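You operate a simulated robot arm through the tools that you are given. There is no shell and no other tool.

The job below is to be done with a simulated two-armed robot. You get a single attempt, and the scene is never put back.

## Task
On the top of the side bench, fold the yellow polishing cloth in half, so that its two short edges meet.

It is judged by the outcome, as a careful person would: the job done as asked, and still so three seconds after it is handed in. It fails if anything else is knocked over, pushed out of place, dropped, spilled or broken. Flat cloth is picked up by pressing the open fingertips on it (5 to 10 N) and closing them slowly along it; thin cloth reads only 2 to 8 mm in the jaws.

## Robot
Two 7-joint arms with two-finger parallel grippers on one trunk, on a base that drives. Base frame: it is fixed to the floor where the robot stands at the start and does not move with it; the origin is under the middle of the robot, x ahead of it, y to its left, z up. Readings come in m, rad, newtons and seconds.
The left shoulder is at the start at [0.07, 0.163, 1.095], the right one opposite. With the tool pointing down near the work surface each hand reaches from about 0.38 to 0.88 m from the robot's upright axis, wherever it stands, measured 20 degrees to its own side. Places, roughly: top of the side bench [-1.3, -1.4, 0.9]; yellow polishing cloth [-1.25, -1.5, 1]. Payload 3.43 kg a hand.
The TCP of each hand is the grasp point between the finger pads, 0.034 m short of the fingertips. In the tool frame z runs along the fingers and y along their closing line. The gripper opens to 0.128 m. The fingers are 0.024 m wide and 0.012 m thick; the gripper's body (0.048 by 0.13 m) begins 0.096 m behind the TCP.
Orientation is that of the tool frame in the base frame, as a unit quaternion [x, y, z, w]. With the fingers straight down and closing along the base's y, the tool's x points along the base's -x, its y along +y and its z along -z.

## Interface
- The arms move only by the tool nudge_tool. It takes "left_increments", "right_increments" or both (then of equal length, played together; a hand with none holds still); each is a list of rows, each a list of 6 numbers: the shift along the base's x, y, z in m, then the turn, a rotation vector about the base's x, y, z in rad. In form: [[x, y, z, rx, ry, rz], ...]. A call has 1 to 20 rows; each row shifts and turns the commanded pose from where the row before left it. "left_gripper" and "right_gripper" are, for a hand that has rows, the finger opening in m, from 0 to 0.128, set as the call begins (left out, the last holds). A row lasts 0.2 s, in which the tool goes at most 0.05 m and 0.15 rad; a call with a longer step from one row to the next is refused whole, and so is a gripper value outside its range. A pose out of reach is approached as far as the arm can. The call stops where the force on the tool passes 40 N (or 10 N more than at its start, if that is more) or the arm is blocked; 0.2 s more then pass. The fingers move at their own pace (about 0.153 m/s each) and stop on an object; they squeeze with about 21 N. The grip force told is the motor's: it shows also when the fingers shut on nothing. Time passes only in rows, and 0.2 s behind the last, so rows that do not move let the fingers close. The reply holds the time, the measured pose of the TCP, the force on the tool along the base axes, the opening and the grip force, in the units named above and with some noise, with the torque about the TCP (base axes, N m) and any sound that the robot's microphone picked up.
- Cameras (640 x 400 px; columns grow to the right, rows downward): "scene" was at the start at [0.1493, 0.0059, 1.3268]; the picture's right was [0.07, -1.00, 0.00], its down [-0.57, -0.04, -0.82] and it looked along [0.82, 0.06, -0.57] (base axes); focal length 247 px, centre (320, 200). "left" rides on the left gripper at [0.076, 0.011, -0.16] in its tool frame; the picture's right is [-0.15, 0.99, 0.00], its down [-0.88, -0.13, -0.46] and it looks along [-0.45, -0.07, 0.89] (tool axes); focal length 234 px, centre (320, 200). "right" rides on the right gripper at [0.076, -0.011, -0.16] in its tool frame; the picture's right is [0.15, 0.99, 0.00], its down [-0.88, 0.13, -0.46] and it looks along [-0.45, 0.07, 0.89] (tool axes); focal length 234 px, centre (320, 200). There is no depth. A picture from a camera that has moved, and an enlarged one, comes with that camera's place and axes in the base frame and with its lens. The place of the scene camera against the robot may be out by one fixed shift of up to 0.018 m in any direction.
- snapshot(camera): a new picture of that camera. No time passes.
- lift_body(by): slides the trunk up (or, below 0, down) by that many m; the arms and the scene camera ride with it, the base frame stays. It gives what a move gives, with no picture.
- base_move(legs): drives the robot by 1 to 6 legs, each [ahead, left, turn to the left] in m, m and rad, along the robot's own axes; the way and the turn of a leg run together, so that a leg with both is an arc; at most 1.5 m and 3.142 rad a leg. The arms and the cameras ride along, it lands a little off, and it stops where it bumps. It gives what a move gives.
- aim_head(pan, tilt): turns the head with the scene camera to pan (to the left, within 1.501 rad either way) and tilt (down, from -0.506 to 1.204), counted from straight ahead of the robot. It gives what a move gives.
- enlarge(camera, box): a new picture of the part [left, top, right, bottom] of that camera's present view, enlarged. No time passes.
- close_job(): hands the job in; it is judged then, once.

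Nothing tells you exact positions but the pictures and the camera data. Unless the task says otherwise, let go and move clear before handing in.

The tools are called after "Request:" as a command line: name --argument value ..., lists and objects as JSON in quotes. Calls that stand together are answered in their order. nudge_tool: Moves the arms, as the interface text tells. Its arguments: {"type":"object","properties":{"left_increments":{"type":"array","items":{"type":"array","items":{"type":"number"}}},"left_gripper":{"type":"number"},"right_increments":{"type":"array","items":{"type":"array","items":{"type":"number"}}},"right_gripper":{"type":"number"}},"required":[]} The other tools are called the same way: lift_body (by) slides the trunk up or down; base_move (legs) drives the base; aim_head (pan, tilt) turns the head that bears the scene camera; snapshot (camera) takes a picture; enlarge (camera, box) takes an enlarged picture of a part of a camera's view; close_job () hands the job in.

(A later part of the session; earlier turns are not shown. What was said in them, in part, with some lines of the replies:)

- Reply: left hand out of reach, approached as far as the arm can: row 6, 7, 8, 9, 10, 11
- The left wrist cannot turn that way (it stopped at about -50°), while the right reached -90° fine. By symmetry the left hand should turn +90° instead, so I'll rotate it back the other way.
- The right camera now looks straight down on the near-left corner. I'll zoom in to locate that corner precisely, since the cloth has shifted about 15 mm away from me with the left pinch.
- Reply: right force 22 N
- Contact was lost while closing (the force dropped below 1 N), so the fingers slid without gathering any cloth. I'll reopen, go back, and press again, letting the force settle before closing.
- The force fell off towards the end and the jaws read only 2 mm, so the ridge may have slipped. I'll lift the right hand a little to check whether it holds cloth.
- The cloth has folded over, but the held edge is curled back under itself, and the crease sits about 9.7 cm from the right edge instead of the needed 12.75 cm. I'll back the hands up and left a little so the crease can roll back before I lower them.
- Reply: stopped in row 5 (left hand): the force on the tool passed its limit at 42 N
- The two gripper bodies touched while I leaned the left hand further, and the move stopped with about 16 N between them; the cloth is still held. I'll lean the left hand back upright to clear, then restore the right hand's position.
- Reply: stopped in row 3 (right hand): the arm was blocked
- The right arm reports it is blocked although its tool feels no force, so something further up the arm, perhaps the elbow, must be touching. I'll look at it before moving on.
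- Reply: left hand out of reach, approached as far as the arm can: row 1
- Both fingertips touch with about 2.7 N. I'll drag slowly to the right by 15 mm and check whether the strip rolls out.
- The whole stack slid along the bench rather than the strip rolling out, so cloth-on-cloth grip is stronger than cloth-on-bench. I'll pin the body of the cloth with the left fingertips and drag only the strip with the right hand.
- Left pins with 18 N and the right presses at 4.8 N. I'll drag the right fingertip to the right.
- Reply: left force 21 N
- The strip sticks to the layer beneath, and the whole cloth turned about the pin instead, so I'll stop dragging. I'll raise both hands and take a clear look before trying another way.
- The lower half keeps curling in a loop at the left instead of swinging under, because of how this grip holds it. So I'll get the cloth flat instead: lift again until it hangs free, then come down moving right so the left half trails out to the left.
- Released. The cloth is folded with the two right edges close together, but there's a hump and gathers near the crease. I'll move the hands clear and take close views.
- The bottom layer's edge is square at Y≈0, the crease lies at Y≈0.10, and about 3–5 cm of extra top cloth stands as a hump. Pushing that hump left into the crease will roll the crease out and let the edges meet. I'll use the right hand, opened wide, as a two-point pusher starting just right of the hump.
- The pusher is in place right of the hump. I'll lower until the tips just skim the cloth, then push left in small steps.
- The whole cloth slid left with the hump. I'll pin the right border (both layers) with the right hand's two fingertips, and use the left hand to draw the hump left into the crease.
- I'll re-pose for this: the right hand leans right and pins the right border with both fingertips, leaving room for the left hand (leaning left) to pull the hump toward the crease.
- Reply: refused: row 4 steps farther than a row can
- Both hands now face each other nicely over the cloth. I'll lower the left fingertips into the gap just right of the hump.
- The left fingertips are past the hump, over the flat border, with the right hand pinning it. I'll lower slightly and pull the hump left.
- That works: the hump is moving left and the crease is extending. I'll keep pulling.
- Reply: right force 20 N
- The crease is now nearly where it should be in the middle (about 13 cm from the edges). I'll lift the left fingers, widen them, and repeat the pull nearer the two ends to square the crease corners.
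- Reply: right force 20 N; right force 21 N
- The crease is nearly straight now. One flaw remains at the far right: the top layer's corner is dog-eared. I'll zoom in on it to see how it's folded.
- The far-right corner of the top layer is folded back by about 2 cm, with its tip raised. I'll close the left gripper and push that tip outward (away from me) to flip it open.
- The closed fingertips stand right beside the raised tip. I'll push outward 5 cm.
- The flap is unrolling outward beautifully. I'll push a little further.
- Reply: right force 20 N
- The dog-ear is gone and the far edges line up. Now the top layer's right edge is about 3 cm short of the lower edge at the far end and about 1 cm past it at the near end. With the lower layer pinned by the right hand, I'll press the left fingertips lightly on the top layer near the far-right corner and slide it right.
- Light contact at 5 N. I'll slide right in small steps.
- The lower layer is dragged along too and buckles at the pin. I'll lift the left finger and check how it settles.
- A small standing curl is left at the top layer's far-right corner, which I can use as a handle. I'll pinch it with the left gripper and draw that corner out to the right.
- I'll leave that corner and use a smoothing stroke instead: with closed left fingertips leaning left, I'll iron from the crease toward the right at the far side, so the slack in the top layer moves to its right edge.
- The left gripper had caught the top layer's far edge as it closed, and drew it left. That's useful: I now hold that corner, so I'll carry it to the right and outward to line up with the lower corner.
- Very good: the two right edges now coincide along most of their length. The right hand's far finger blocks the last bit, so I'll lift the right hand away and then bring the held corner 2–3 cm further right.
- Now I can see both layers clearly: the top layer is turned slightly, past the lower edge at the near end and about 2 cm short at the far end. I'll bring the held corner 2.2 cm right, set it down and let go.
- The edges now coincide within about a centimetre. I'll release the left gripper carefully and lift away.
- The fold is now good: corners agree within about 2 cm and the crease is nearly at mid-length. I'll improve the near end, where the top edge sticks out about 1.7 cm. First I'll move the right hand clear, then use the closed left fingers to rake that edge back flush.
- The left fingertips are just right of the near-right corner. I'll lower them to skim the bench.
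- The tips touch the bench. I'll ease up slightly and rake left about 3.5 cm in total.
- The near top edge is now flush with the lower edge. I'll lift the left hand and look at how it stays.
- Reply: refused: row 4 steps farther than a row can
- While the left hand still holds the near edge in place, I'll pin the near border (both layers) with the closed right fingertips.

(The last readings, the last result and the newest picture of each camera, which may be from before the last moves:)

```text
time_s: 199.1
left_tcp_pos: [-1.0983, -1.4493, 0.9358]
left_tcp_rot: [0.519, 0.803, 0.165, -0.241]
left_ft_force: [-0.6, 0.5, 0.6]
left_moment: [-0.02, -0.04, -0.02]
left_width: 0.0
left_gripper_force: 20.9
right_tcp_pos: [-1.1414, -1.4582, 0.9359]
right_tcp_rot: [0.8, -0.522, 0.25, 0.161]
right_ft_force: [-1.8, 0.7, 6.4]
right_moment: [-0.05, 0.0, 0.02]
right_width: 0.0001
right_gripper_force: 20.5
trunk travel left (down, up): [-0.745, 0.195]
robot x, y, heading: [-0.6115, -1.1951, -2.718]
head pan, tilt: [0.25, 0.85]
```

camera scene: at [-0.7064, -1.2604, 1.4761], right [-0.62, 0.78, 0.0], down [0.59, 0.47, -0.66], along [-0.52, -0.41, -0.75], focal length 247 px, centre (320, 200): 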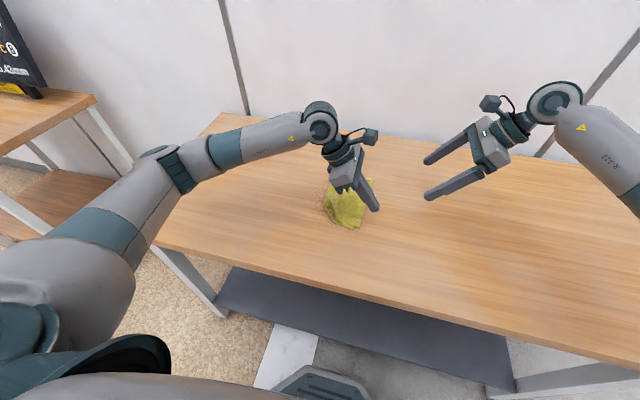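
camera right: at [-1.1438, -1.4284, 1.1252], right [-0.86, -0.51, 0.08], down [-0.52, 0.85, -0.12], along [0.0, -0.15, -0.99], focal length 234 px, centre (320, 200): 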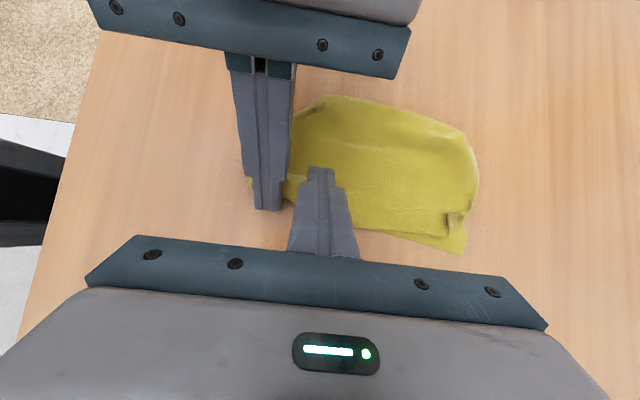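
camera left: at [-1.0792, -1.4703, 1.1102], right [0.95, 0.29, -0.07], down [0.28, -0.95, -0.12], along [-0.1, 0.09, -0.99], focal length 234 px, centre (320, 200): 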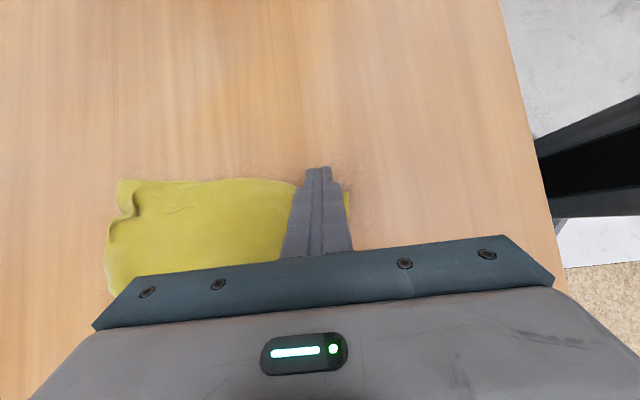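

The right hand pins the near border. Now I'll lift the left hand and go to the far corner, where the top layer has a small standing curl, to draw it out again.

Request:
nudge_tool --left_increments '[[0, 0, 0.015, 0, 0, 0], [0, 0, 0.035, 0, 0, 0], [0, 0, 0.02, 0, 0, 0], [-0.0404, -0.0213, 0, 0, 0, 0], [-0.0404, -0.0213, 0, 0, 0, 0], [-0.0404, -0.0213, 0, 0, 0, 0], [-0.0402, -0.0213, 0, 0, 0, 0], [0, 0, -0.025, 0, 0, 0], [0, 0, -0.02, 0, 0, 0], [0, 0, 0, 0, 0, 0]]' --left_gripper 0.03 --right_increments '[[0, 0, -0.0008, 0, 0, 0], [0, 0, 0, 0, 0, 0], [0, 0, 0, 0, 0, 0], [0, 0, 0, 0, 0, 0], [0, 0, 0, 0, 0, 0], [0, 0, 0, 0, 0, 0], [0, 0, 0, 0, 0, 0], [0, 0, 0, 0, 0, 0], [0, 0, 0, 0, 0, 0], [0, 0, 0, 0, 0, 0]]'

Request:
enlarge --camera "left" --box '[220, 100, 440, 240]'

Request:
enlarge --camera "right" --box '[220, 70, 520, 270]'

```text
time_s: 201.3
left_tcp_pos: [-1.2578, -1.5376, 0.9608]
left_tcp_rot: [0.518, 0.804, 0.164, -0.241]
left_ft_force: [1.0, 0.3, 0.2]
left_moment: [0.02, 0.02, -0.02]
left_width: 0.0301
left_gripper_force: 0.1
right_tcp_pos: [-1.1397, -1.4576, 0.936]
right_tcp_rot: [0.801, -0.521, 0.249, 0.161]
right_ft_force: [1.2, 0.6, 17.1]
right_moment: [-0.11, -0.17, 0.0]
right_width: 0.0
right_gripper_force: 21.1
trunk travel left (down, up): [-0.745, 0.195]
robot x, y, heading: [-0.6096, -1.1943, -2.718]
head pan, tilt: [0.25, 0.85]
```

```text
2.86 times, centred on (330, 170) of left
camera zoom: at [-1.2378, -1.5559, 1.1354], right [0.95, 0.29, -0.07], down [0.28, -0.95, -0.12], along [-0.1, 0.09, -0.99], focal length 669 px, centre (291, 286)
```

zoom: 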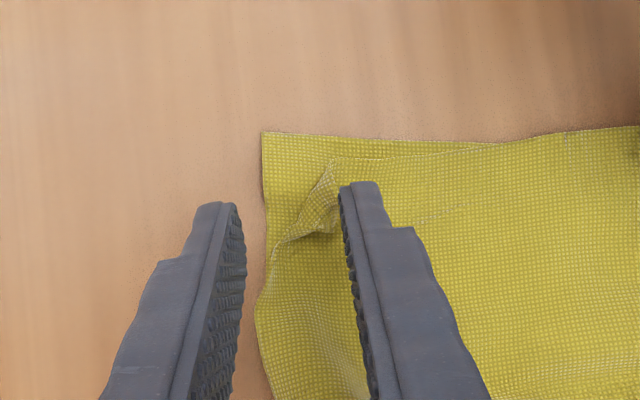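

```text
2.00 times, centred on (370, 170) of right
camera zoom: at [-1.1427, -1.4268, 1.1103], right [-0.86, -0.51, 0.08], down [-0.52, 0.85, -0.12], along [-0.01, -0.15, -0.99], focal length 468 px, centre (220, 260)
```

zoom: 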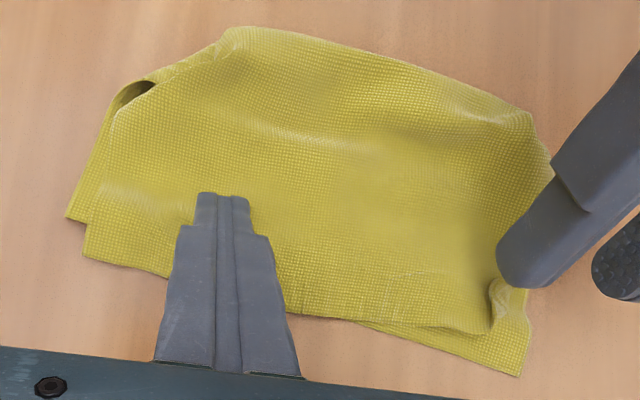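

Request:
nudge_tool --left_increments '[[-0.0073, -0.0032, -0.008, 0, 0, 0], [0, 0, -0.008, 0, 0, 0], [0, 0, -0.003, 0, 0, 0], [0, 0, 0, 0, 0, 0]]'

Request:
nudge_tool --left_increments '[[0, 0, 0, 0, 0, 0], [0, 0, 0, 0, 0, 0]]' --left_gripper 0.012

Request:
enlarge --camera "left" --box '[240, 110, 400, 230]'

```text
time_s: 202.3
left_tcp_pos: [-1.2662, -1.5388, 0.9429]
left_tcp_rot: [0.518, 0.803, 0.165, -0.242]
left_ft_force: [-0.5, -0.4, 0.1]
left_moment: [0.0, 0.0, 0.04]
left_width: 0.03
left_gripper_force: 0.0
right_tcp_pos: [-1.1401, -1.4587, 0.9366]
right_tcp_rot: [0.801, -0.521, 0.249, 0.161]
right_ft_force: [2.3, 0.8, 17.3]
right_moment: [-0.18, -0.17, -0.02]
right_width: 0.0002
right_gripper_force: 21.3
trunk travel left (down, up): [-0.745, 0.195]
robot x, y, heading: [-0.6087, -1.1908, -2.718]
head pan, tilt: [0.25, 0.85]
```

```text
time_s: 202.9
left_tcp_pos: [-1.2666, -1.5392, 0.943]
left_tcp_rot: [0.519, 0.803, 0.165, -0.241]
left_ft_force: [-0.2, -0.1, -0.8]
left_moment: [-0.01, -0.01, -0.01]
left_width: 0.012
left_gripper_force: 0.1
right_tcp_pos: [-1.1396, -1.4581, 0.9369]
right_tcp_rot: [0.801, -0.521, 0.249, 0.161]
right_ft_force: [3.2, -1.3, 18.1]
right_moment: [-0.16, -0.18, 0.03]
right_width: 0.0
right_gripper_force: 21.4
trunk travel left (down, up): [-0.745, 0.195]
robot x, y, heading: [-0.6114, -1.1886, -2.716]
head pan, tilt: [0.25, 0.85]
```

```text
3.33 times, centred on (320, 170) of left
camera zoom: at [-1.2464, -1.5586, 1.1174], right [0.95, 0.29, -0.07], down [0.28, -0.95, -0.12], along [-0.1, 0.09, -0.99], focal length 781 px, centre (320, 300)
```

zoom: 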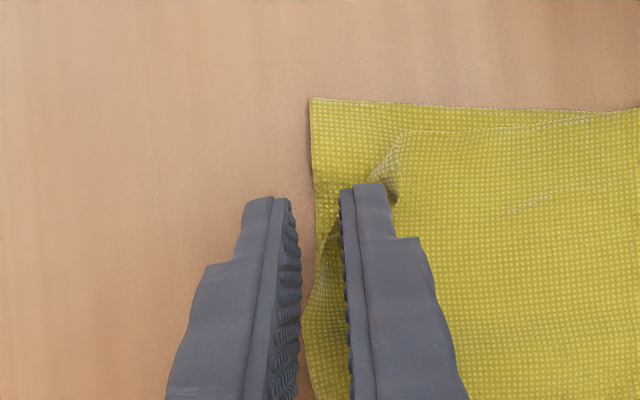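

The curl is just on the near side of the inner finger, so I'll reopen, hop 1.5 cm back and close on it again.

Request:
nudge_tool --left_increments '[[0, 0, 0.015, 0, 0, 0], [0.0075, 0.0036, 0.003, 0, 0, 0], [0.0075, 0.0036, 0, 0, 0, 0], [0, 0, -0.012, 0, 0, 0], [0, 0, -0.006, 0, 0, 0], [0, 0, 0, 0, 0, 0]]' --left_gripper 0.034

Request:
enlarge --camera "left" --box '[240, 110, 400, 230]'

```text
time_s: 204.3
left_tcp_pos: [-1.2527, -1.5314, 0.9419]
left_tcp_rot: [0.518, 0.804, 0.164, -0.242]
left_ft_force: [-0.1, 0.3, 0.9]
left_moment: [0.0, 0.0, 0.02]
left_width: 0.0339
left_gripper_force: 0.0
right_tcp_pos: [-1.1407, -1.4573, 0.9357]
right_tcp_rot: [0.8, -0.521, 0.249, 0.161]
right_ft_force: [2.3, -1.4, 19.5]
right_moment: [-0.21, -0.17, 0.0]
right_width: 0.0001
right_gripper_force: 21.2
trunk travel left (down, up): [-0.745, 0.195]
robot x, y, heading: [-0.6091, -1.1935, -2.722]
head pan, tilt: [0.25, 0.85]
```

```text
3.33 times, centred on (320, 170) of left
camera zoom: at [-1.2322, -1.5506, 1.1163], right [0.95, 0.29, -0.07], down [0.28, -0.95, -0.12], along [-0.1, 0.09, -0.99], focal length 781 px, centre (320, 300)
```

zoom: 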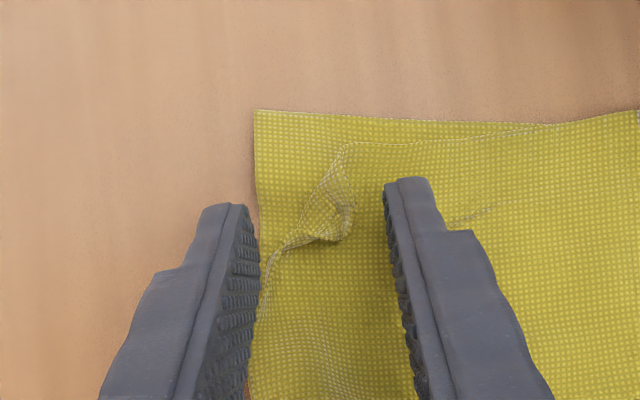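

The curl is now between the jaws. I'll close on it.

Request:
nudge_tool --left_increments '[[0, 0, -0.001, 0, 0, 0], [0, 0, 0, 0, 0, 0]]' --left_gripper 0.018

Request:
nudge_tool --left_increments '[[0, 0, 0, 0, 0, 0], [0, 0, 0, 0, 0, 0]]' --left_gripper 0.0

Request:
enlarge --camera "left" --box '[240, 110, 400, 230]'

Request:
enlarge --camera "right" --box '[220, 70, 520, 270]'

```text
time_s: 204.9
left_tcp_pos: [-1.2515, -1.5324, 0.9413]
left_tcp_rot: [0.519, 0.803, 0.165, -0.243]
left_ft_force: [-0.4, -0.6, 0.0]
left_moment: [-0.01, 0.03, 0.01]
left_width: 0.018
left_gripper_force: 0.1
right_tcp_pos: [-1.1406, -1.457, 0.9355]
right_tcp_rot: [0.8, -0.522, 0.249, 0.162]
right_ft_force: [2.5, -1.4, 19.2]
right_moment: [-0.21, -0.14, -0.02]
right_width: 0.0
right_gripper_force: 20.7
trunk travel left (down, up): [-0.745, 0.195]
robot x, y, heading: [-0.613, -1.1908, -2.721]
head pan, tilt: [0.25, 0.85]
```

```text
time_s: 205.5
left_tcp_pos: [-1.2515, -1.5314, 0.9416]
left_tcp_rot: [0.518, 0.804, 0.164, -0.242]
left_ft_force: [-0.4, 0.8, 0.2]
left_moment: [-0.02, 0.02, 0.02]
left_width: 0.0014
left_gripper_force: 21.1
right_tcp_pos: [-1.1401, -1.4581, 0.9373]
right_tcp_rot: [0.8, -0.521, 0.249, 0.161]
right_ft_force: [2.4, -1.3, 19.4]
right_moment: [-0.22, -0.17, 0.02]
right_width: 0.0
right_gripper_force: 21.7
trunk travel left (down, up): [-0.745, 0.195]
robot x, y, heading: [-0.6107, -1.1889, -2.718]
head pan, tilt: [0.25, 0.85]
```

```text
3.33 times, centred on (320, 170) of left
camera zoom: at [-1.232, -1.5508, 1.1159], right [0.95, 0.29, -0.07], down [0.28, -0.95, -0.12], along [-0.1, 0.09, -0.99], focal length 781 px, centre (320, 300)
```

zoom: 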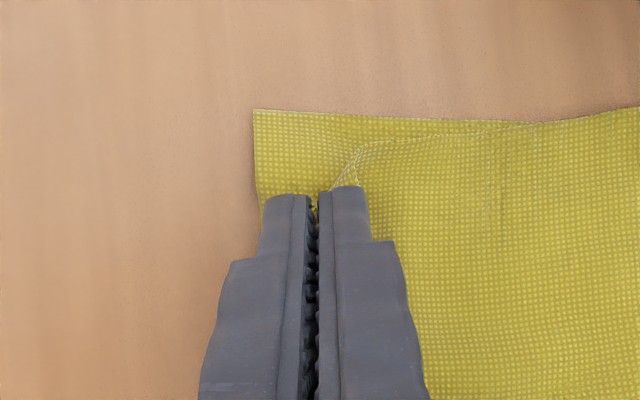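

```text
2.00 times, centred on (370, 170) of right
camera zoom: at [-1.1427, -1.4267, 1.1102], right [-0.86, -0.51, 0.08], down [-0.52, 0.85, -0.12], along [-0.01, -0.15, -0.99], focal length 468 px, centre (220, 260)
```

zoom: 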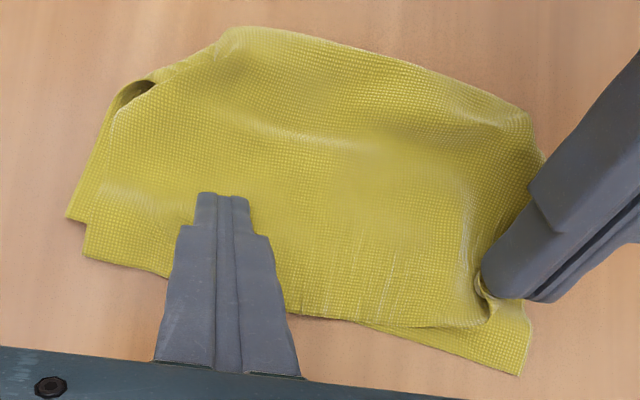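

Request:
nudge_tool --left_increments '[[0, 0, 0.006, 0, 0, 0], [-0.0051, 0.0043, 0.002, 0, 0, 0], [-0.0051, 0.0043, 0, 0, 0, 0], [-0.0052, 0.0044, 0, 0, 0, 0], [0, 0, -0.004, 0, 0, 0], [0, 0, -0.003, 0, 0, 0], [0, 0, 0, 0, 0, 0]]'

Request:
enlarge --camera "left" --box '[220, 90, 440, 230]'

Request:
enlarge --camera "right" --box '[220, 70, 520, 270]'

```text
time_s: 207.1
left_tcp_pos: [-1.2678, -1.5181, 0.9424]
left_tcp_rot: [0.519, 0.803, 0.164, -0.241]
left_ft_force: [0.2, 0.1, -0.1]
left_moment: [0.01, -0.04, 0.02]
left_width: 0.0021
left_gripper_force: 20.7
right_tcp_pos: [-1.1403, -1.4574, 0.9361]
right_tcp_rot: [0.8, -0.522, 0.25, 0.162]
right_ft_force: [1.9, -1.1, 19.1]
right_moment: [-0.23, -0.17, 0.03]
right_width: 0.0
right_gripper_force: 20.7
trunk travel left (down, up): [-0.745, 0.195]
robot x, y, heading: [-0.6102, -1.1885, -2.72]
head pan, tilt: [0.25, 0.85]
```

```text
2.86 times, centred on (330, 160) of left
camera zoom: at [-1.2476, -1.5375, 1.1164], right [0.95, 0.29, -0.07], down [0.28, -0.95, -0.12], along [-0.1, 0.09, -0.99], focal length 669 px, centre (291, 314)
```

zoom: 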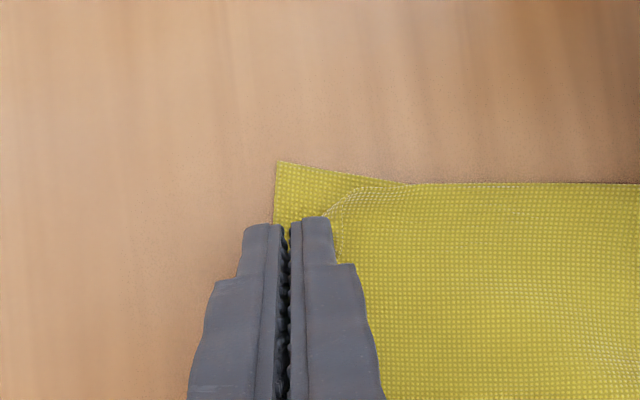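

```text
2.00 times, centred on (370, 170) of right
camera zoom: at [-1.1427, -1.4267, 1.1102], right [-0.86, -0.51, 0.08], down [-0.52, 0.85, -0.12], along [-0.01, -0.15, -0.99], focal length 468 px, centre (220, 260)
```

zoom: 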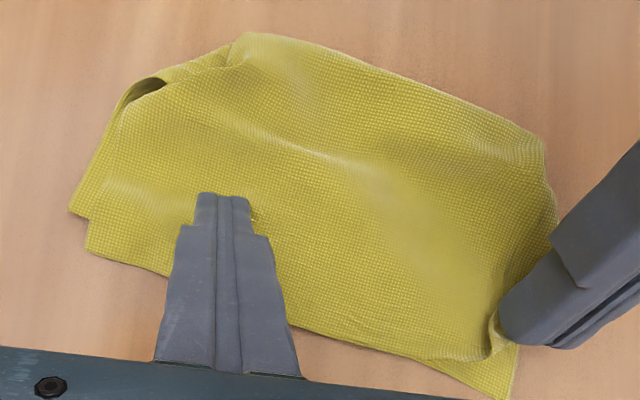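

Request:
nudge_tool --left_increments '[[0, 0, 0.005, 0, 0, 0], [-0.0052, 0.0045, 0.002, 0, 0, 0], [-0.0052, 0.0045, 0, 0, 0, 0], [-0.002, 0.004, 0, 0, 0, 0], [0, 0, -0.004, 0, 0, 0], [0, 0, -0.002, 0, 0, 0], [0, 0, 0, 0, 0, 0]]'

Request:
enlarge --camera "left" --box '[220, 90, 440, 230]'

Request:
enlarge --camera "right" --box '[220, 70, 520, 270]'

```text
time_s: 208.7
left_tcp_pos: [-1.2799, -1.5064, 0.9428]
left_tcp_rot: [0.518, 0.804, 0.164, -0.241]
left_ft_force: [3.4, 0.8, 0.5]
left_moment: [-0.02, -0.15, -0.06]
left_width: 0.0019
left_gripper_force: 21.1
right_tcp_pos: [-1.1411, -1.4583, 0.9361]
right_tcp_rot: [0.8, -0.521, 0.249, 0.161]
right_ft_force: [-1.5, -2.0, 20.9]
right_moment: [-0.19, -0.03, -0.07]
right_width: 0.0002
right_gripper_force: 21.0
trunk travel left (down, up): [-0.745, 0.195]
robot x, y, heading: [-0.6098, -1.1886, -2.716]
head pan, tilt: [0.25, 0.85]
```

```text
2.86 times, centred on (330, 160) of left
camera zoom: at [-1.2595, -1.5248, 1.1179], right [0.95, 0.29, -0.07], down [0.28, -0.95, -0.12], along [-0.1, 0.09, -0.99], focal length 669 px, centre (291, 314)
```

zoom: 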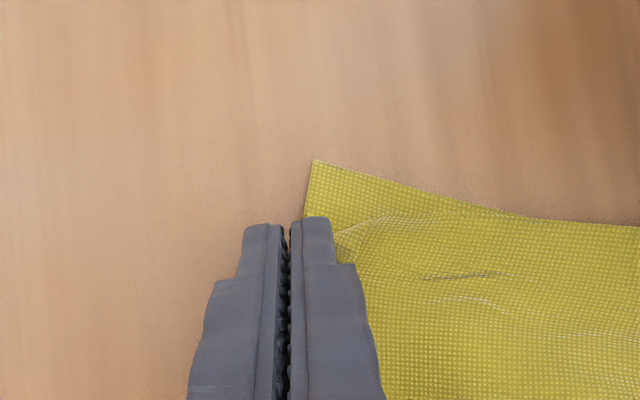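

```text
2.00 times, centred on (370, 170) of right
camera zoom: at [-1.143, -1.4267, 1.1102], right [-0.86, -0.51, 0.08], down [-0.52, 0.85, -0.12], along [-0.01, -0.15, -0.99], focal length 468 px, centre (220, 260)
```

zoom: 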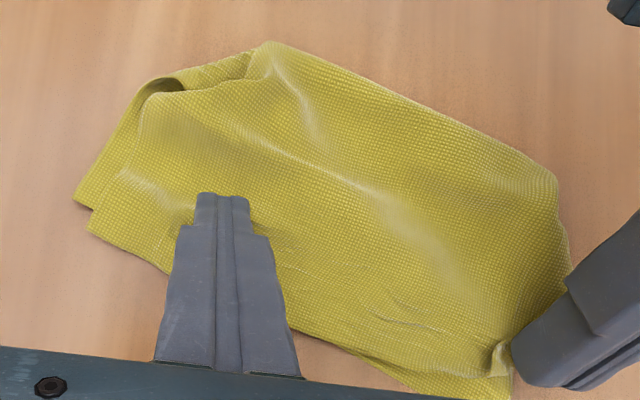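

The top is now taut and the rest just turns with it. I'll relax slightly, set the corner down and release both hands.

Request:
nudge_tool --left_increments '[[0.004, 0.0012, 0, 0, 0, 0], [0.004, 0.0012, -0.002, 0, 0, 0], [0, 0, -0.001, 0, 0, 0], [0, 0, 0, 0, 0, 0]]'

Request:
nudge_tool --left_increments '[[0, 0, 0, 0, 0, 0], [0, 0, 0, 0, 0, 0]]' --left_gripper 0.01

Request:
nudge_tool --left_increments '[[0.001, -0.0025, 0.006, 0, 0, 0], [0.003, -0.007, 0.015, 0, 0, 0], [0.006, -0.013, 0.025, 0, 0, 0], [0.01, -0.022, 0.03, 0, 0, 0], [0.012, -0.028, 0.03, 0, 0, 0]]' --left_gripper 0.014

Request:
enlarge --camera "right" --box '[220, 70, 520, 270]'

Request:
enlarge --camera "left" --box '[220, 20, 500, 200]'

```text
time_s: 209.7
left_tcp_pos: [-1.2711, -1.5028, 0.9403]
left_tcp_rot: [0.518, 0.804, 0.164, -0.241]
left_ft_force: [0.2, -0.2, 1.3]
left_moment: [0.02, 0.01, 0.0]
left_width: 0.0016
left_gripper_force: 21.1
right_tcp_pos: [-1.1403, -1.4587, 0.9368]
right_tcp_rot: [0.8, -0.522, 0.249, 0.162]
right_ft_force: [-1.3, -1.5, 20.2]
right_moment: [-0.2, -0.08, -0.04]
right_width: 0.0001
right_gripper_force: 20.9
trunk travel left (down, up): [-0.745, 0.195]
robot x, y, heading: [-0.6132, -1.1895, -2.718]
head pan, tilt: [0.25, 0.85]
```

```text
time_s: 210.3
left_tcp_pos: [-1.271, -1.5025, 0.94]
left_tcp_rot: [0.518, 0.804, 0.163, -0.241]
left_ft_force: [0.7, -0.3, -0.5]
left_moment: [0.02, 0.0, 0.0]
left_width: 0.0097
left_gripper_force: 0.1
right_tcp_pos: [-1.141, -1.4563, 0.9356]
right_tcp_rot: [0.8, -0.522, 0.249, 0.161]
right_ft_force: [-0.9, -1.7, 20.6]
right_moment: [-0.21, -0.05, -0.02]
right_width: 0.0
right_gripper_force: 20.8
trunk travel left (down, up): [-0.745, 0.195]
robot x, y, heading: [-0.6098, -1.1913, -2.716]
head pan, tilt: [0.25, 0.85]
```

```text
time_s: 211.5
left_tcp_pos: [-1.2391, -1.5754, 1.0444]
left_tcp_rot: [0.518, 0.804, 0.164, -0.242]
left_ft_force: [0.1, -0.1, -0.8]
left_moment: [0.02, -0.01, -0.04]
left_width: 0.014
left_gripper_force: 0.1
right_tcp_pos: [-1.1417, -1.4577, 0.9361]
right_tcp_rot: [0.8, -0.522, 0.249, 0.161]
right_ft_force: [-1.8, -1.2, 20.9]
right_moment: [-0.25, -0.03, -0.01]
right_width: 0.0001
right_gripper_force: 20.8
trunk travel left (down, up): [-0.745, 0.195]
robot x, y, heading: [-0.6065, -1.1929, -2.718]
head pan, tilt: [0.25, 0.85]
```

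```text
2.00 times, centred on (370, 170) of right
camera zoom: at [-1.1428, -1.4268, 1.1102], right [-0.86, -0.51, 0.08], down [-0.52, 0.85, -0.12], along [-0.01, -0.15, -0.99], focal length 468 px, centre (220, 260)
```

zoom: 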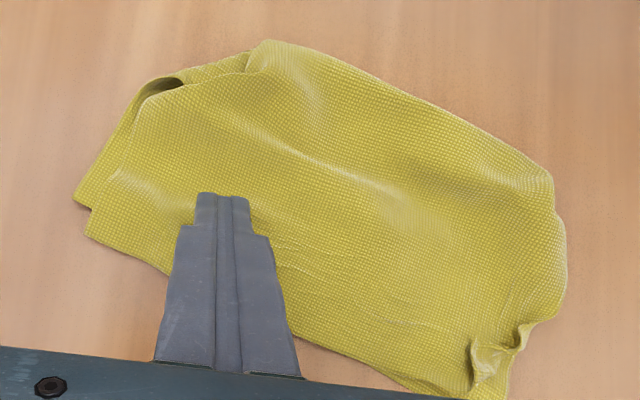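

```text
2.22 times, centred on (360, 110) of left
camera zoom: at [-1.2195, -1.5971, 1.2187], right [0.95, 0.29, -0.07], down [0.28, -0.95, -0.12], along [-0.1, 0.09, -0.99], focal length 520 px, centre (231, 400)
```

zoom: 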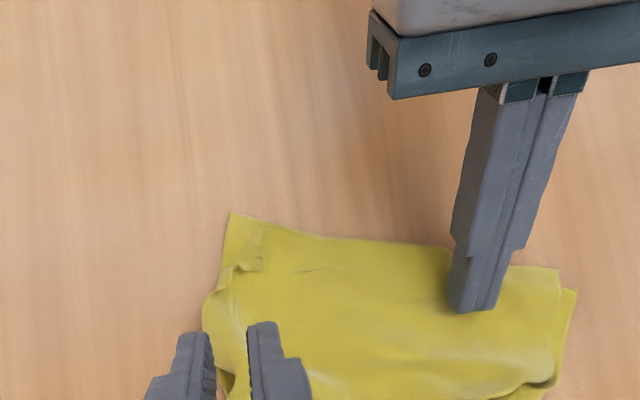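

The right edges now run together nicely. I'll lift the right hand straight up and away and look at the whole cloth.

Request:
nudge_tool --right_increments '[[0, 0, 0.006, 0, 0, 0], [0, 0, 0.02, 0, 0, 0], [-0.004, 0.009, 0.03, 0, 0, 0], [-0.012, 0.027, 0.03, 0, 0, 0], [-0.014, 0.032, 0.02, 0, 0, 0]]' --left_increments '[[0, 0, 0, 0, 0, 0], [0, 0, 0, 0, 0, 0], [0.012, -0.028, 0.02, 0, 0, 0], [0.014, -0.032, 0.02, 0, 0, 0], [0.014, -0.032, 0.02, 0, 0, 0]]'

Request:
snapshot --camera "right"

Request:
enlarge --camera "right" --box '[220, 20, 460, 190]'

Request:
enlarge --camera "left" --box '[220, 0, 500, 180]'

Request:
enlarge --camera "scene" --box '[300, 140, 420, 240]'

```text
time_s: 212.7
left_tcp_pos: [-1.2011, -1.6663, 1.1047]
left_tcp_rot: [0.518, 0.804, 0.164, -0.241]
left_ft_force: [0.1, 0.3, 0.2]
left_moment: [-0.02, 0.03, 0.0]
left_width: 0.0139
left_gripper_force: 0.0
right_tcp_pos: [-1.1717, -1.389, 1.0401]
right_tcp_rot: [0.8, -0.521, 0.249, 0.16]
right_ft_force: [0.5, 0.2, -0.6]
right_moment: [0.0, -0.01, 0.06]
right_width: 0.0001
right_gripper_force: 21.2
trunk travel left (down, up): [-0.745, 0.195]
robot x, y, heading: [-0.6092, -1.1888, -2.719]
head pan, tilt: [0.25, 0.85]
```

```text
taken
camera right: at [-1.1749, -1.3589, 1.2147], right [-0.86, -0.51, 0.08], down [-0.52, 0.85, -0.12], along [0.0, -0.15, -0.99], focal length 234 px, centre (320, 200)
```

right: 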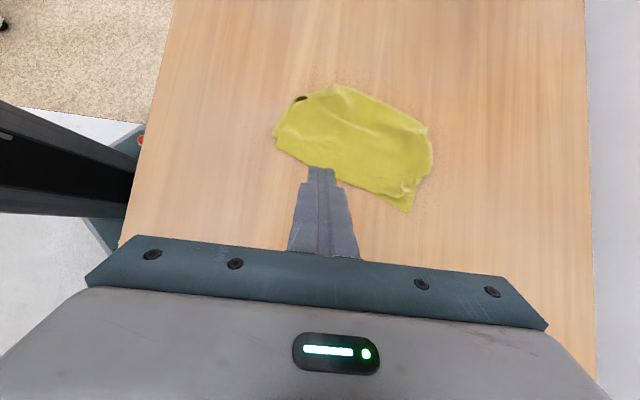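

```text
2.35 times, centred on (340, 105) of right
camera zoom: at [-1.1749, -1.3589, 1.2147], right [-0.86, -0.51, 0.08], down [-0.52, 0.85, -0.12], along [0.0, -0.15, -0.99], focal length 551 px, centre (273, 424)
```

zoom: 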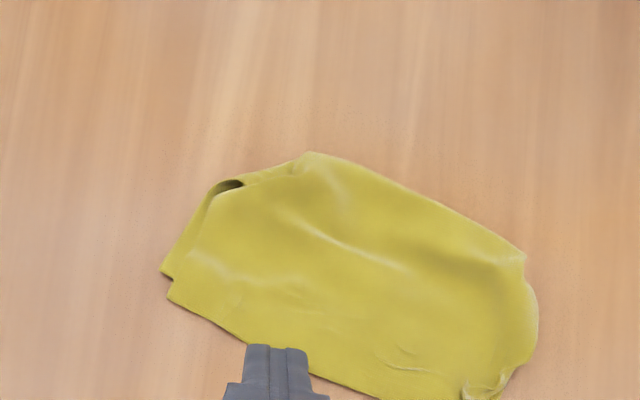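

```text
2.22 times, centred on (360, 90) of left
camera zoom: at [-1.1812, -1.6863, 1.2805], right [0.95, 0.29, -0.07], down [0.28, -0.95, -0.11], along [-0.1, 0.09, -0.99], focal length 520 px, centre (231, 444)
```

zoom: 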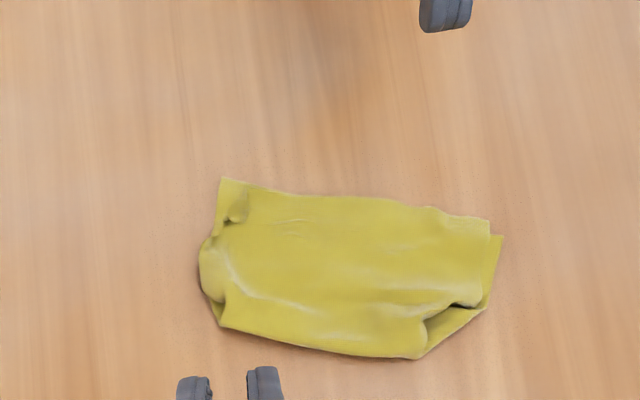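

```text
4.00 times, centred on (360, 190) of scene
camera zoom: at [-0.7054, -1.2588, 1.4762], right [-0.62, 0.78, 0.0], down [0.59, 0.47, -0.66], along [-0.52, -0.41, -0.75], focal length 990 px, centre (160, 240)
```

zoom: 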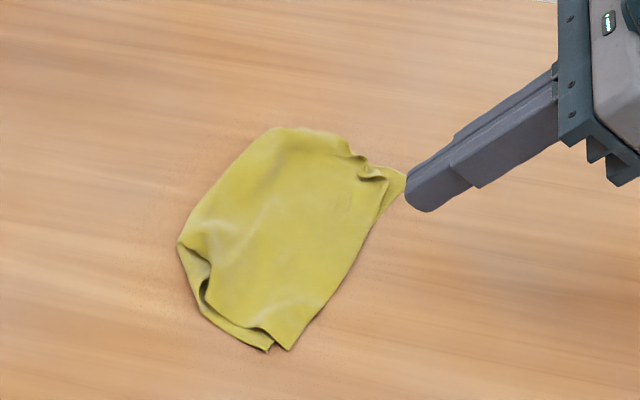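

The two short edges now meet within about 1 cm along their length, and every corner pair is within 2 cm. A small curl remains at the far-right corner, so I'll zoom in to decide whether to smooth it.

Request:
enlarge --camera "left" --box '[295, 70, 375, 130]'

Request:
enlarge --camera "scene" --box '[370, 165, 410, 200]'

Request:
enlarge --camera "left" --box '[380, 80, 460, 170]'

```text
6.67 times, centred on (335, 100) of left
camera zoom: at [-1.1812, -1.6863, 1.2805], right [0.95, 0.29, -0.07], down [0.28, -0.95, -0.11], along [-0.1, 0.09, -0.99], focal length 1561 px, centre (220, 867)
```

zoom: 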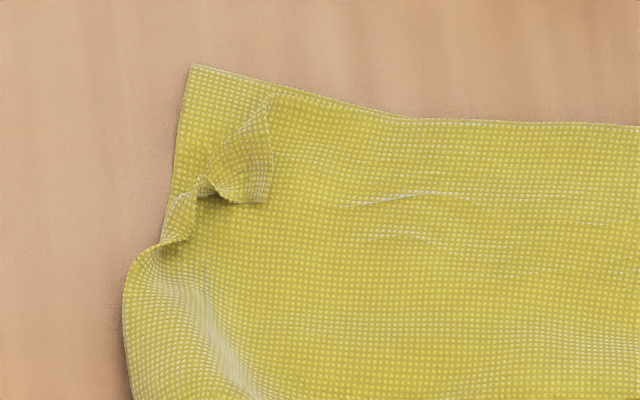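

```text
11.43 times, centred on (390, 182) of scene
camera zoom: at [-0.7054, -1.2588, 1.4762], right [-0.62, 0.78, 0.0], down [0.59, 0.47, -0.66], along [-0.52, -0.41, -0.75], focal length 2828 px, centre (-480, 400)
```

zoom: 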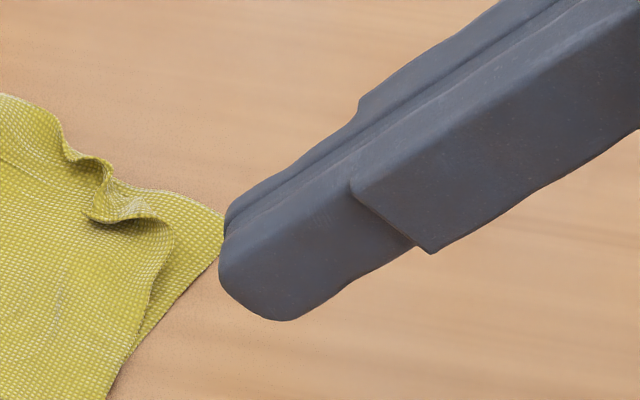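

```text
4.44 times, centred on (420, 125) of left
camera zoom: at [-1.1812, -1.6863, 1.2805], right [0.95, 0.29, -0.07], down [0.28, -0.95, -0.11], along [-0.1, 0.09, -0.99], focal length 1041 px, centre (-124, 533)
```

zoom: 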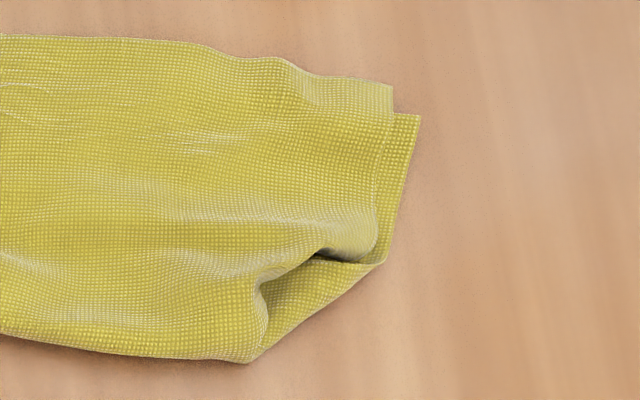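

The far-right corner of the top layer is dog-eared again. I'll move the right hand further away, stand the left fingers upright, and flip that corner outward as before.

Request:
nudge_tool --right_increments '[[-0.014, 0.032, 0.02, 0, 0, 0], [-0.016, 0.037, 0.01, 0, 0, 0], [-0.016, 0.037, 0, 0, 0, 0]]'

Request:
nudge_tool --left_increments '[[-0.0062, 0.0347, -0.02, -0.1098, -0.0483, 0], [-0.0062, 0.0347, -0.024, -0.1098, -0.0483, 0], [-0.0062, 0.0347, -0.026, -0.1098, -0.0483, 0], [-0.0062, 0.0347, -0.026, -0.1098, -0.0483, 0], [-0.006, 0.0345, -0.024, -0.1098, -0.0483, 0], [0, 0, -0.02, 0, 0, 0], [0, 0, 0, 0, 0, 0]]' --left_gripper 0.0

Request:
enlarge --camera "left" --box '[220, 80, 440, 230]'

Request:
enlarge --camera "scene" --box '[330, 150, 420, 230]'

```text
time_s: 213.5
left_tcp_pos: [-1.2012, -1.6663, 1.1046]
left_tcp_rot: [0.518, 0.804, 0.165, -0.241]
left_ft_force: [-0.3, 0.1, -0.3]
left_moment: [-0.06, 0.0, -0.02]
left_width: 0.0138
left_gripper_force: 0.2
right_tcp_pos: [-1.2205, -1.2854, 1.0703]
right_tcp_rot: [0.799, -0.522, 0.25, 0.161]
right_ft_force: [0.7, 0.8, 0.1]
right_moment: [0.0, -0.01, 0.01]
right_width: 0.0
right_gripper_force: 20.2
trunk travel left (down, up): [-0.745, 0.195]
robot x, y, heading: [-0.6111, -1.1924, -2.717]
head pan, tilt: [0.25, 0.85]
```

```text
time_s: 215.1
left_tcp_pos: [-1.2298, -1.4939, 0.9642]
left_tcp_rot: [0.541, 0.841, 0.002, 0.006]
left_ft_force: [0.2, 0.3, -0.2]
left_moment: [-0.03, 0.01, -0.02]
left_width: 0.0002
left_gripper_force: 21.2
right_tcp_pos: [-1.2197, -1.2859, 1.0705]
right_tcp_rot: [0.8, -0.522, 0.25, 0.16]
right_ft_force: [-0.8, 0.5, -0.5]
right_moment: [-0.02, 0.03, 0.0]
right_width: 0.0004
right_gripper_force: 21.1
trunk travel left (down, up): [-0.745, 0.195]
robot x, y, heading: [-0.613, -1.1909, -2.713]
head pan, tilt: [0.25, 0.85]
```

```text
2.67 times, centred on (330, 155) of left
camera zoom: at [-1.2532, -1.4192, 1.1231], right [0.96, 0.28, 0.01], down [0.24, -0.85, 0.46], along [0.14, -0.44, -0.89], focal length 624 px, centre (293, 320)
```

zoom: 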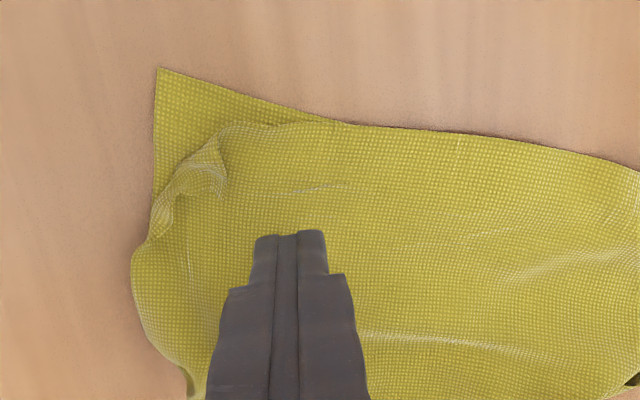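

```text
5.00 times, centred on (375, 190) of scene
camera zoom: at [-0.7064, -1.2594, 1.4761], right [-0.62, 0.78, 0.0], down [0.59, 0.47, -0.66], along [-0.52, -0.41, -0.75], focal length 1237 px, centre (45, 250)
```

zoom: 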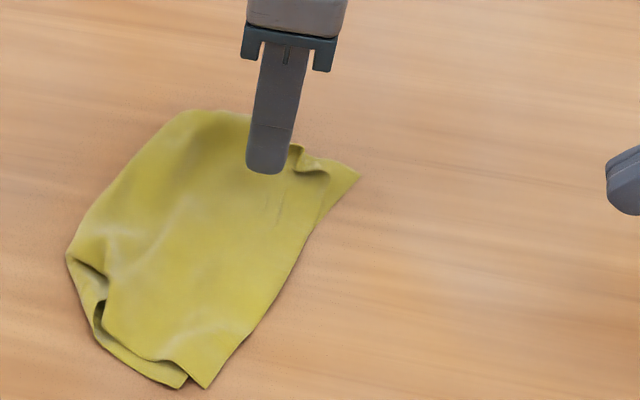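

Request:
nudge_tool --left_increments '[[0, 0, -0.012, 0, 0, 0], [0, 0, -0.008, 0, 0, 0], [0, 0, -0.004, 0, 0, 0], [0, 0, 0, 0, 0, 0]]'

Request:
enlarge --camera "left" --box '[220, 80, 440, 230]'

```text
time_s: 216.1
left_tcp_pos: [-1.2312, -1.4948, 0.9404]
left_tcp_rot: [0.541, 0.841, 0.001, 0.005]
left_ft_force: [0.9, -0.4, 0.3]
left_moment: [-0.03, 0.0, 0.01]
left_width: 0.0001
left_gripper_force: 20.9
right_tcp_pos: [-1.2199, -1.2858, 1.0703]
right_tcp_rot: [0.8, -0.522, 0.25, 0.161]
right_ft_force: [0.2, -1.3, -0.3]
right_moment: [0.01, -0.02, 0.02]
right_width: 0.0002
right_gripper_force: 20.9
trunk travel left (down, up): [-0.745, 0.195]
robot x, y, heading: [-0.6102, -1.1906, -2.715]
head pan, tilt: [0.25, 0.85]
```

```text
2.67 times, centred on (330, 155) of left
camera zoom: at [-1.2523, -1.42, 1.0991], right [0.96, 0.28, 0.01], down [0.24, -0.85, 0.46], along [0.14, -0.44, -0.89], focal length 624 px, centre (293, 320)
```

zoom: 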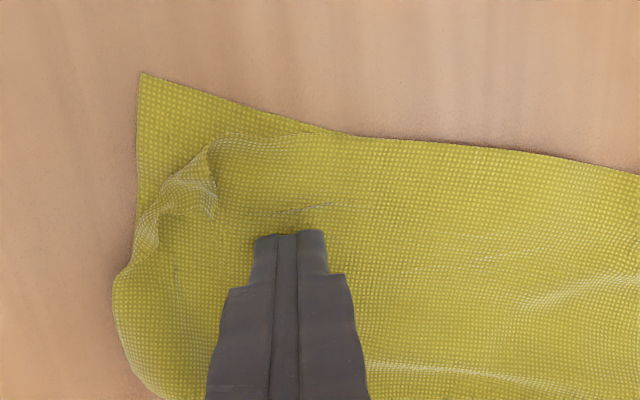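

Request:
nudge_tool --left_increments '[[-0.0098, 0.0001, 0, 0, 0, 0], [-0.0098, 0.0001, 0, 0, 0, 0], [-0.0098, 0.0001, 0, 0, 0, 0], [0, 0, 0, 0, 0, 0]]'

Request:
enlarge --camera "left" --box '[220, 80, 440, 230]'

Request:
enlarge --camera "scene" --box '[350, 150, 420, 210]'

```text
time_s: 217.1
left_tcp_pos: [-1.2602, -1.4945, 0.9404]
left_tcp_rot: [0.541, 0.841, 0.002, 0.006]
left_ft_force: [0.3, -0.1, 0.5]
left_moment: [0.01, -0.03, 0.0]
left_width: 0.0
left_gripper_force: 21.2
right_tcp_pos: [-1.2194, -1.2856, 1.0701]
right_tcp_rot: [0.8, -0.522, 0.25, 0.161]
right_ft_force: [-0.3, -0.4, 0.7]
right_moment: [-0.01, -0.01, 0.0]
right_width: 0.0001
right_gripper_force: 20.8
trunk travel left (down, up): [-0.745, 0.195]
robot x, y, heading: [-0.612, -1.1903, -2.72]
head pan, tilt: [0.25, 0.85]
```

```text
2.67 times, centred on (330, 155) of left
camera zoom: at [-1.2829, -1.4204, 1.0991], right [0.96, 0.28, 0.01], down [0.24, -0.85, 0.46], along [0.14, -0.44, -0.89], focal length 624 px, centre (293, 320)
```

zoom: 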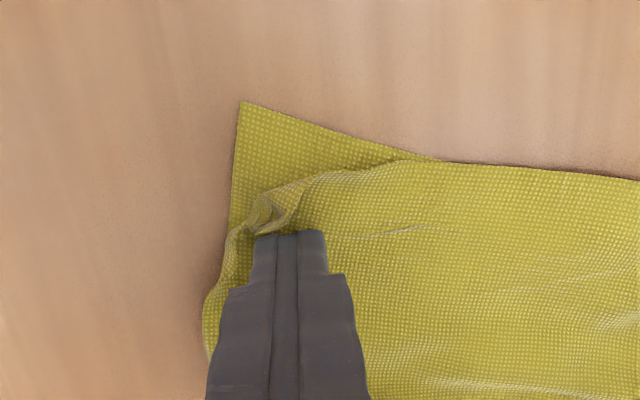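

```text
6.67 times, centred on (385, 180) of scene
camera zoom: at [-0.7063, -1.2601, 1.4761], right [-0.62, 0.78, 0.0], down [0.59, 0.47, -0.66], along [-0.52, -0.41, -0.75], focal length 1650 px, centre (-113, 333)
```

zoom: 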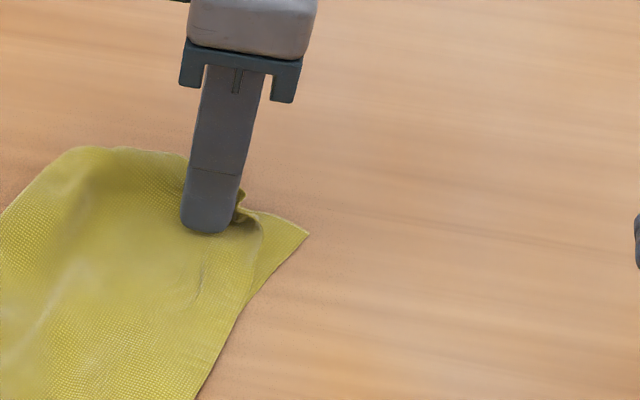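

Request:
nudge_tool --left_increments '[[-0.0098, 0.0001, 0, 0, 0, 0], [-0.0085, 0.003, 0, 0, 0, 0], [-0.0075, 0.006, 0, 0, 0, 0], [0, 0, 0, 0, 0, 0], [0, 0, 0.025, 0, 0, 0], [0.01, -0.023, 0.03, 0, 0, 0], [0.012, -0.028, 0.02, 0, 0, 0]]'

Request:
enlarge --camera "left" --box '[220, 60, 440, 230]'

Request:
enlarge --camera "scene" --box '[320, 145, 420, 235]'

```text
time_s: 218.7
left_tcp_pos: [-1.2635, -1.5378, 1.016]
left_tcp_rot: [0.541, 0.841, 0.002, 0.005]
left_ft_force: [0.6, -0.6, 1.2]
left_moment: [0.0, 0.06, -0.04]
left_width: 0.0
left_gripper_force: 21.4
right_tcp_pos: [-1.2193, -1.2878, 1.0704]
right_tcp_rot: [0.8, -0.522, 0.249, 0.16]
right_ft_force: [-0.5, 0.2, -0.4]
right_moment: [-0.01, 0.0, 0.03]
right_width: 0.0002
right_gripper_force: 20.7
trunk travel left (down, up): [-0.745, 0.195]
robot x, y, heading: [-0.6105, -1.1931, -2.724]
head pan, tilt: [0.25, 0.85]
```

```text
2.35 times, centred on (330, 145) of left
camera zoom: at [-1.2856, -1.4623, 1.175], right [0.96, 0.28, 0.01], down [0.24, -0.85, 0.46], along [0.14, -0.44, -0.89], focal length 551 px, centre (296, 329)
```

zoom: 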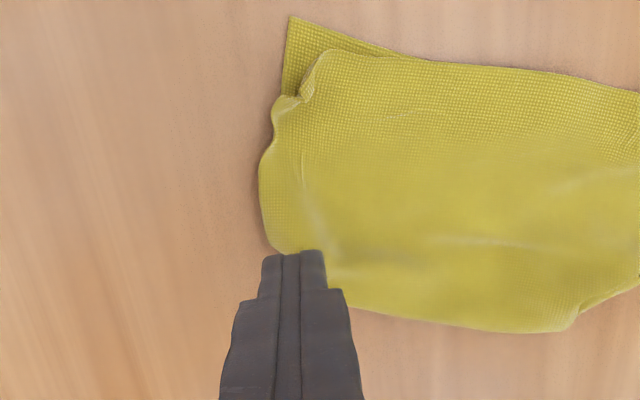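

```text
4.44 times, centred on (370, 190) of scene
camera zoom: at [-0.7054, -1.2615, 1.4761], right [-0.62, 0.78, 0.0], down [0.59, 0.47, -0.66], along [-0.52, -0.41, -0.75], focal length 1100 px, centre (98, 244)
```

zoom: 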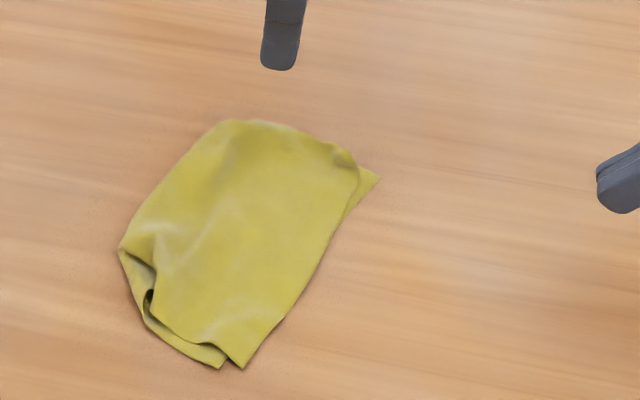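

The corner has opened out and the cloth now looks like a proper half fold. I'll take one more overhead look to measure how well the edges meet.

Request:
nudge_tool --left_increments '[[0.012, -0.028, 0.03, 0.0915, 0.0403, 0], [0.012, -0.028, 0.03, 0.0915, 0.0403, 0], [0.012, -0.028, 0.03, 0.0915, 0.0403, 0], [0.012, -0.028, 0.02, 0.0915, 0.0403, 0], [0.005, -0.01, 0.0, 0.0915, 0.0403, 0], [0, 0, 0, 0.0915, 0.0403, 0]]'

Request:
snapshot --camera "left"

Request:
enlarge --camera "left" --box '[260, 10, 500, 170]'

Request:
enlarge --camera "scene" --box '[325, 150, 405, 235]'

```text
time_s: 220.1
left_tcp_pos: [-1.2118, -1.6584, 1.1256]
left_tcp_rot: [0.518, 0.804, 0.165, -0.241]
left_ft_force: [0.1, -0.8, 0.0]
left_moment: [0.0, -0.01, -0.01]
left_width: 0.0
left_gripper_force: 21.0
right_tcp_pos: [-1.2199, -1.2863, 1.07]
right_tcp_rot: [0.8, -0.522, 0.25, 0.16]
right_ft_force: [-0.4, -0.9, 0.1]
right_moment: [-0.02, -0.04, 0.0]
right_width: 0.0001
right_gripper_force: 20.9
trunk travel left (down, up): [-0.745, 0.195]
robot x, y, heading: [-0.6056, -1.1918, -2.716]
head pan, tilt: [0.25, 0.85]
```

```text
taken
camera left: at [-1.192, -1.6791, 1.3004], right [0.95, 0.29, -0.07], down [0.28, -0.95, -0.12], along [-0.1, 0.09, -0.99], focal length 234 px, centre (320, 200)
```

left: 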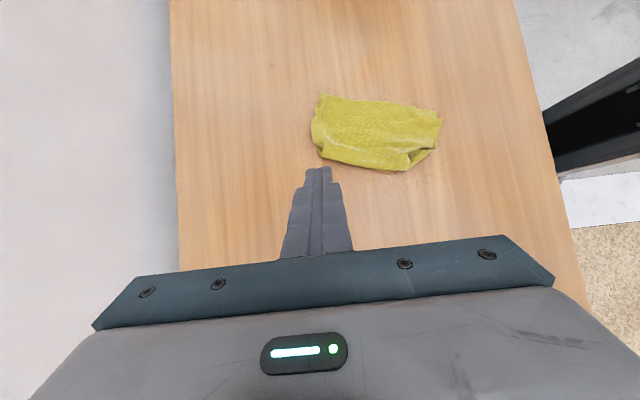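

```text
2.50 times, centred on (380, 90) of left
camera zoom: at [-1.192, -1.6791, 1.3004], right [0.95, 0.29, -0.07], down [0.28, -0.95, -0.12], along [-0.1, 0.09, -0.99], focal length 585 px, centre (170, 475)
```

zoom: 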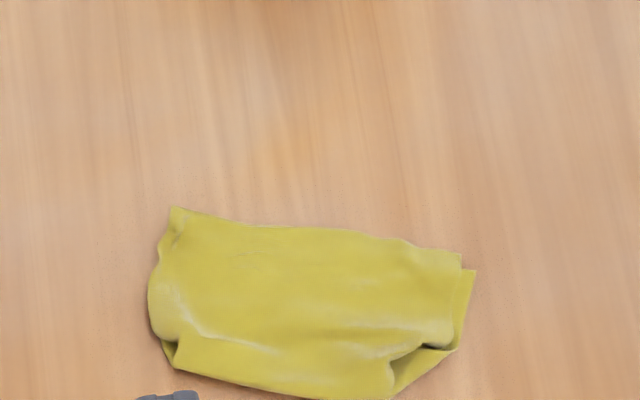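

```text
4.71 times, centred on (365, 192) of scene
camera zoom: at [-0.7063, -1.2606, 1.4761], right [-0.62, 0.78, 0.0], down [0.59, 0.47, -0.66], along [-0.52, -0.41, -0.75], focal length 1164 px, centre (108, 235)
```

zoom: 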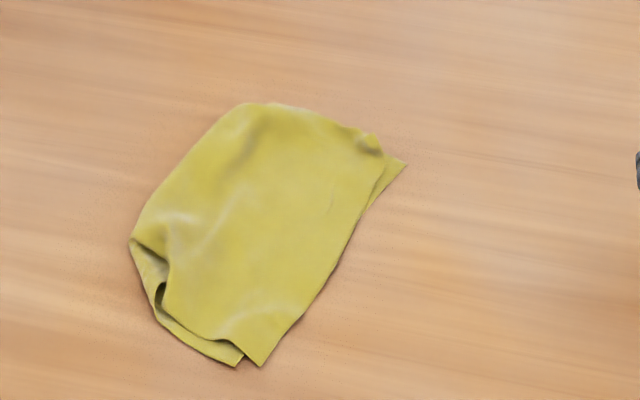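

The short edges lie on each other to within about 1–1.5 cm along their whole length, and the crease is opposite. I'll raise both arms well clear and take a last look around before handing in.

Request:
nudge_tool --left_increments '[[0.008, -0.018, 0.03, 0, 0, 0], [0.008, -0.018, 0.03, 0, 0, 0], [0.008, -0.018, 0.03, 0, 0, 0]]' --right_increments '[[-0.008, 0.018, 0.03, 0, 0, 0], [-0.008, 0.018, 0.03, 0, 0, 0], [-0.008, 0.018, 0.03, 0, 0, 0]]'

Request:
snapshot --camera "scene"

Request:
enlarge --camera "scene" --box '[325, 150, 405, 235]'

```text
time_s: 220.9
left_tcp_pos: [-1.1868, -1.7121, 1.2152]
left_tcp_rot: [0.519, 0.804, 0.164, -0.241]
left_ft_force: [-0.8, -0.2, 0.0]
left_moment: [-0.03, -0.01, 0.02]
left_width: 0.0
left_gripper_force: 21.2
right_tcp_pos: [-1.242, -1.2306, 1.1603]
right_tcp_rot: [0.8, -0.522, 0.25, 0.16]
right_ft_force: [0.2, -0.2, 0.0]
right_moment: [-0.05, 0.02, -0.02]
right_width: 0.0
right_gripper_force: 20.9
trunk travel left (down, up): [-0.745, 0.195]
robot x, y, heading: [-0.6086, -1.1889, -2.712]
head pan, tilt: [0.25, 0.85]
```

```text
taken
camera scene: at [-0.7054, -1.2595, 1.4761], right [-0.62, 0.78, 0.0], down [0.59, 0.47, -0.66], along [-0.52, -0.41, -0.75], focal length 247 px, centre (320, 200)
```

scene: 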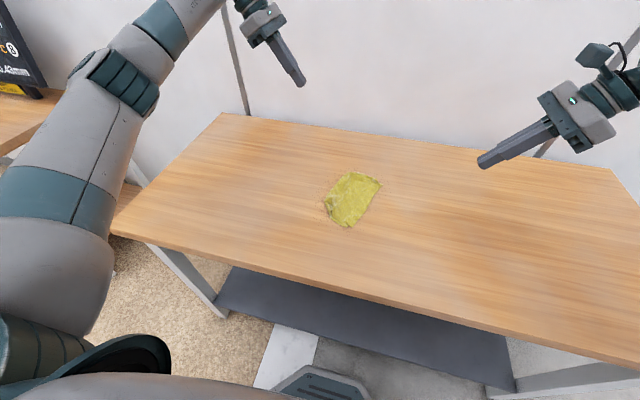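

```text
4.71 times, centred on (365, 192) of scene
camera zoom: at [-0.7054, -1.2595, 1.4761], right [-0.62, 0.78, 0.0], down [0.59, 0.47, -0.66], along [-0.52, -0.41, -0.75], focal length 1164 px, centre (108, 235)
```

zoom: 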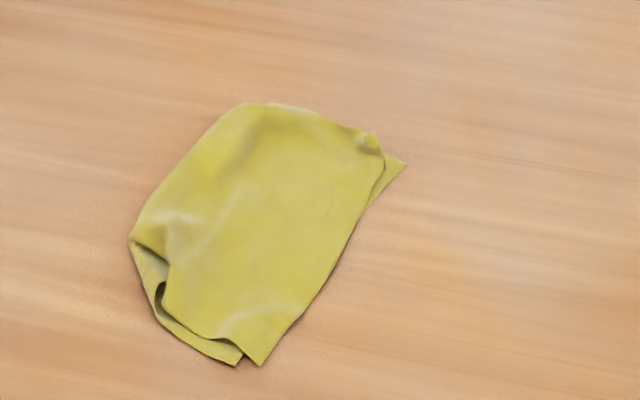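

The cloth lies folded in half on the bench top with its two short edges together. Both hands are empty and clear, and I can see nothing else disturbed. I'm handing the job in.

Request:
close_job

```text
The job is handed in.
```

I folded the yellow polishing cloth in half on the side bench, with its two short edges together, and handed the job in. The result has not been reported back to me yet.

- **How well the edges meet:** the two short edges lie within about 1–1.5 cm of each other along their length. The corner pairs are within about 2 cm.
- **What is not neat:** a tuck remains at the end of the crease nearest the robot. There are light wrinkles across the top layer, and the folded strip is about 11 cm wide rather than the ideal 12.75 cm.
- **Bench contact:** during the work my right elbow rested on the front of the bench top for a few seconds and tilted the robot slightly. It came off cleanly, and I saw no sign in the pictures that the bench had moved.
- **Surroundings:** nothing else was on the bench, and I saw nothing knocked over or shifted.
- **Cloth position:** the cloth has moved some distance from where it first lay and sits turned by about 20°, still well inside the bench top.
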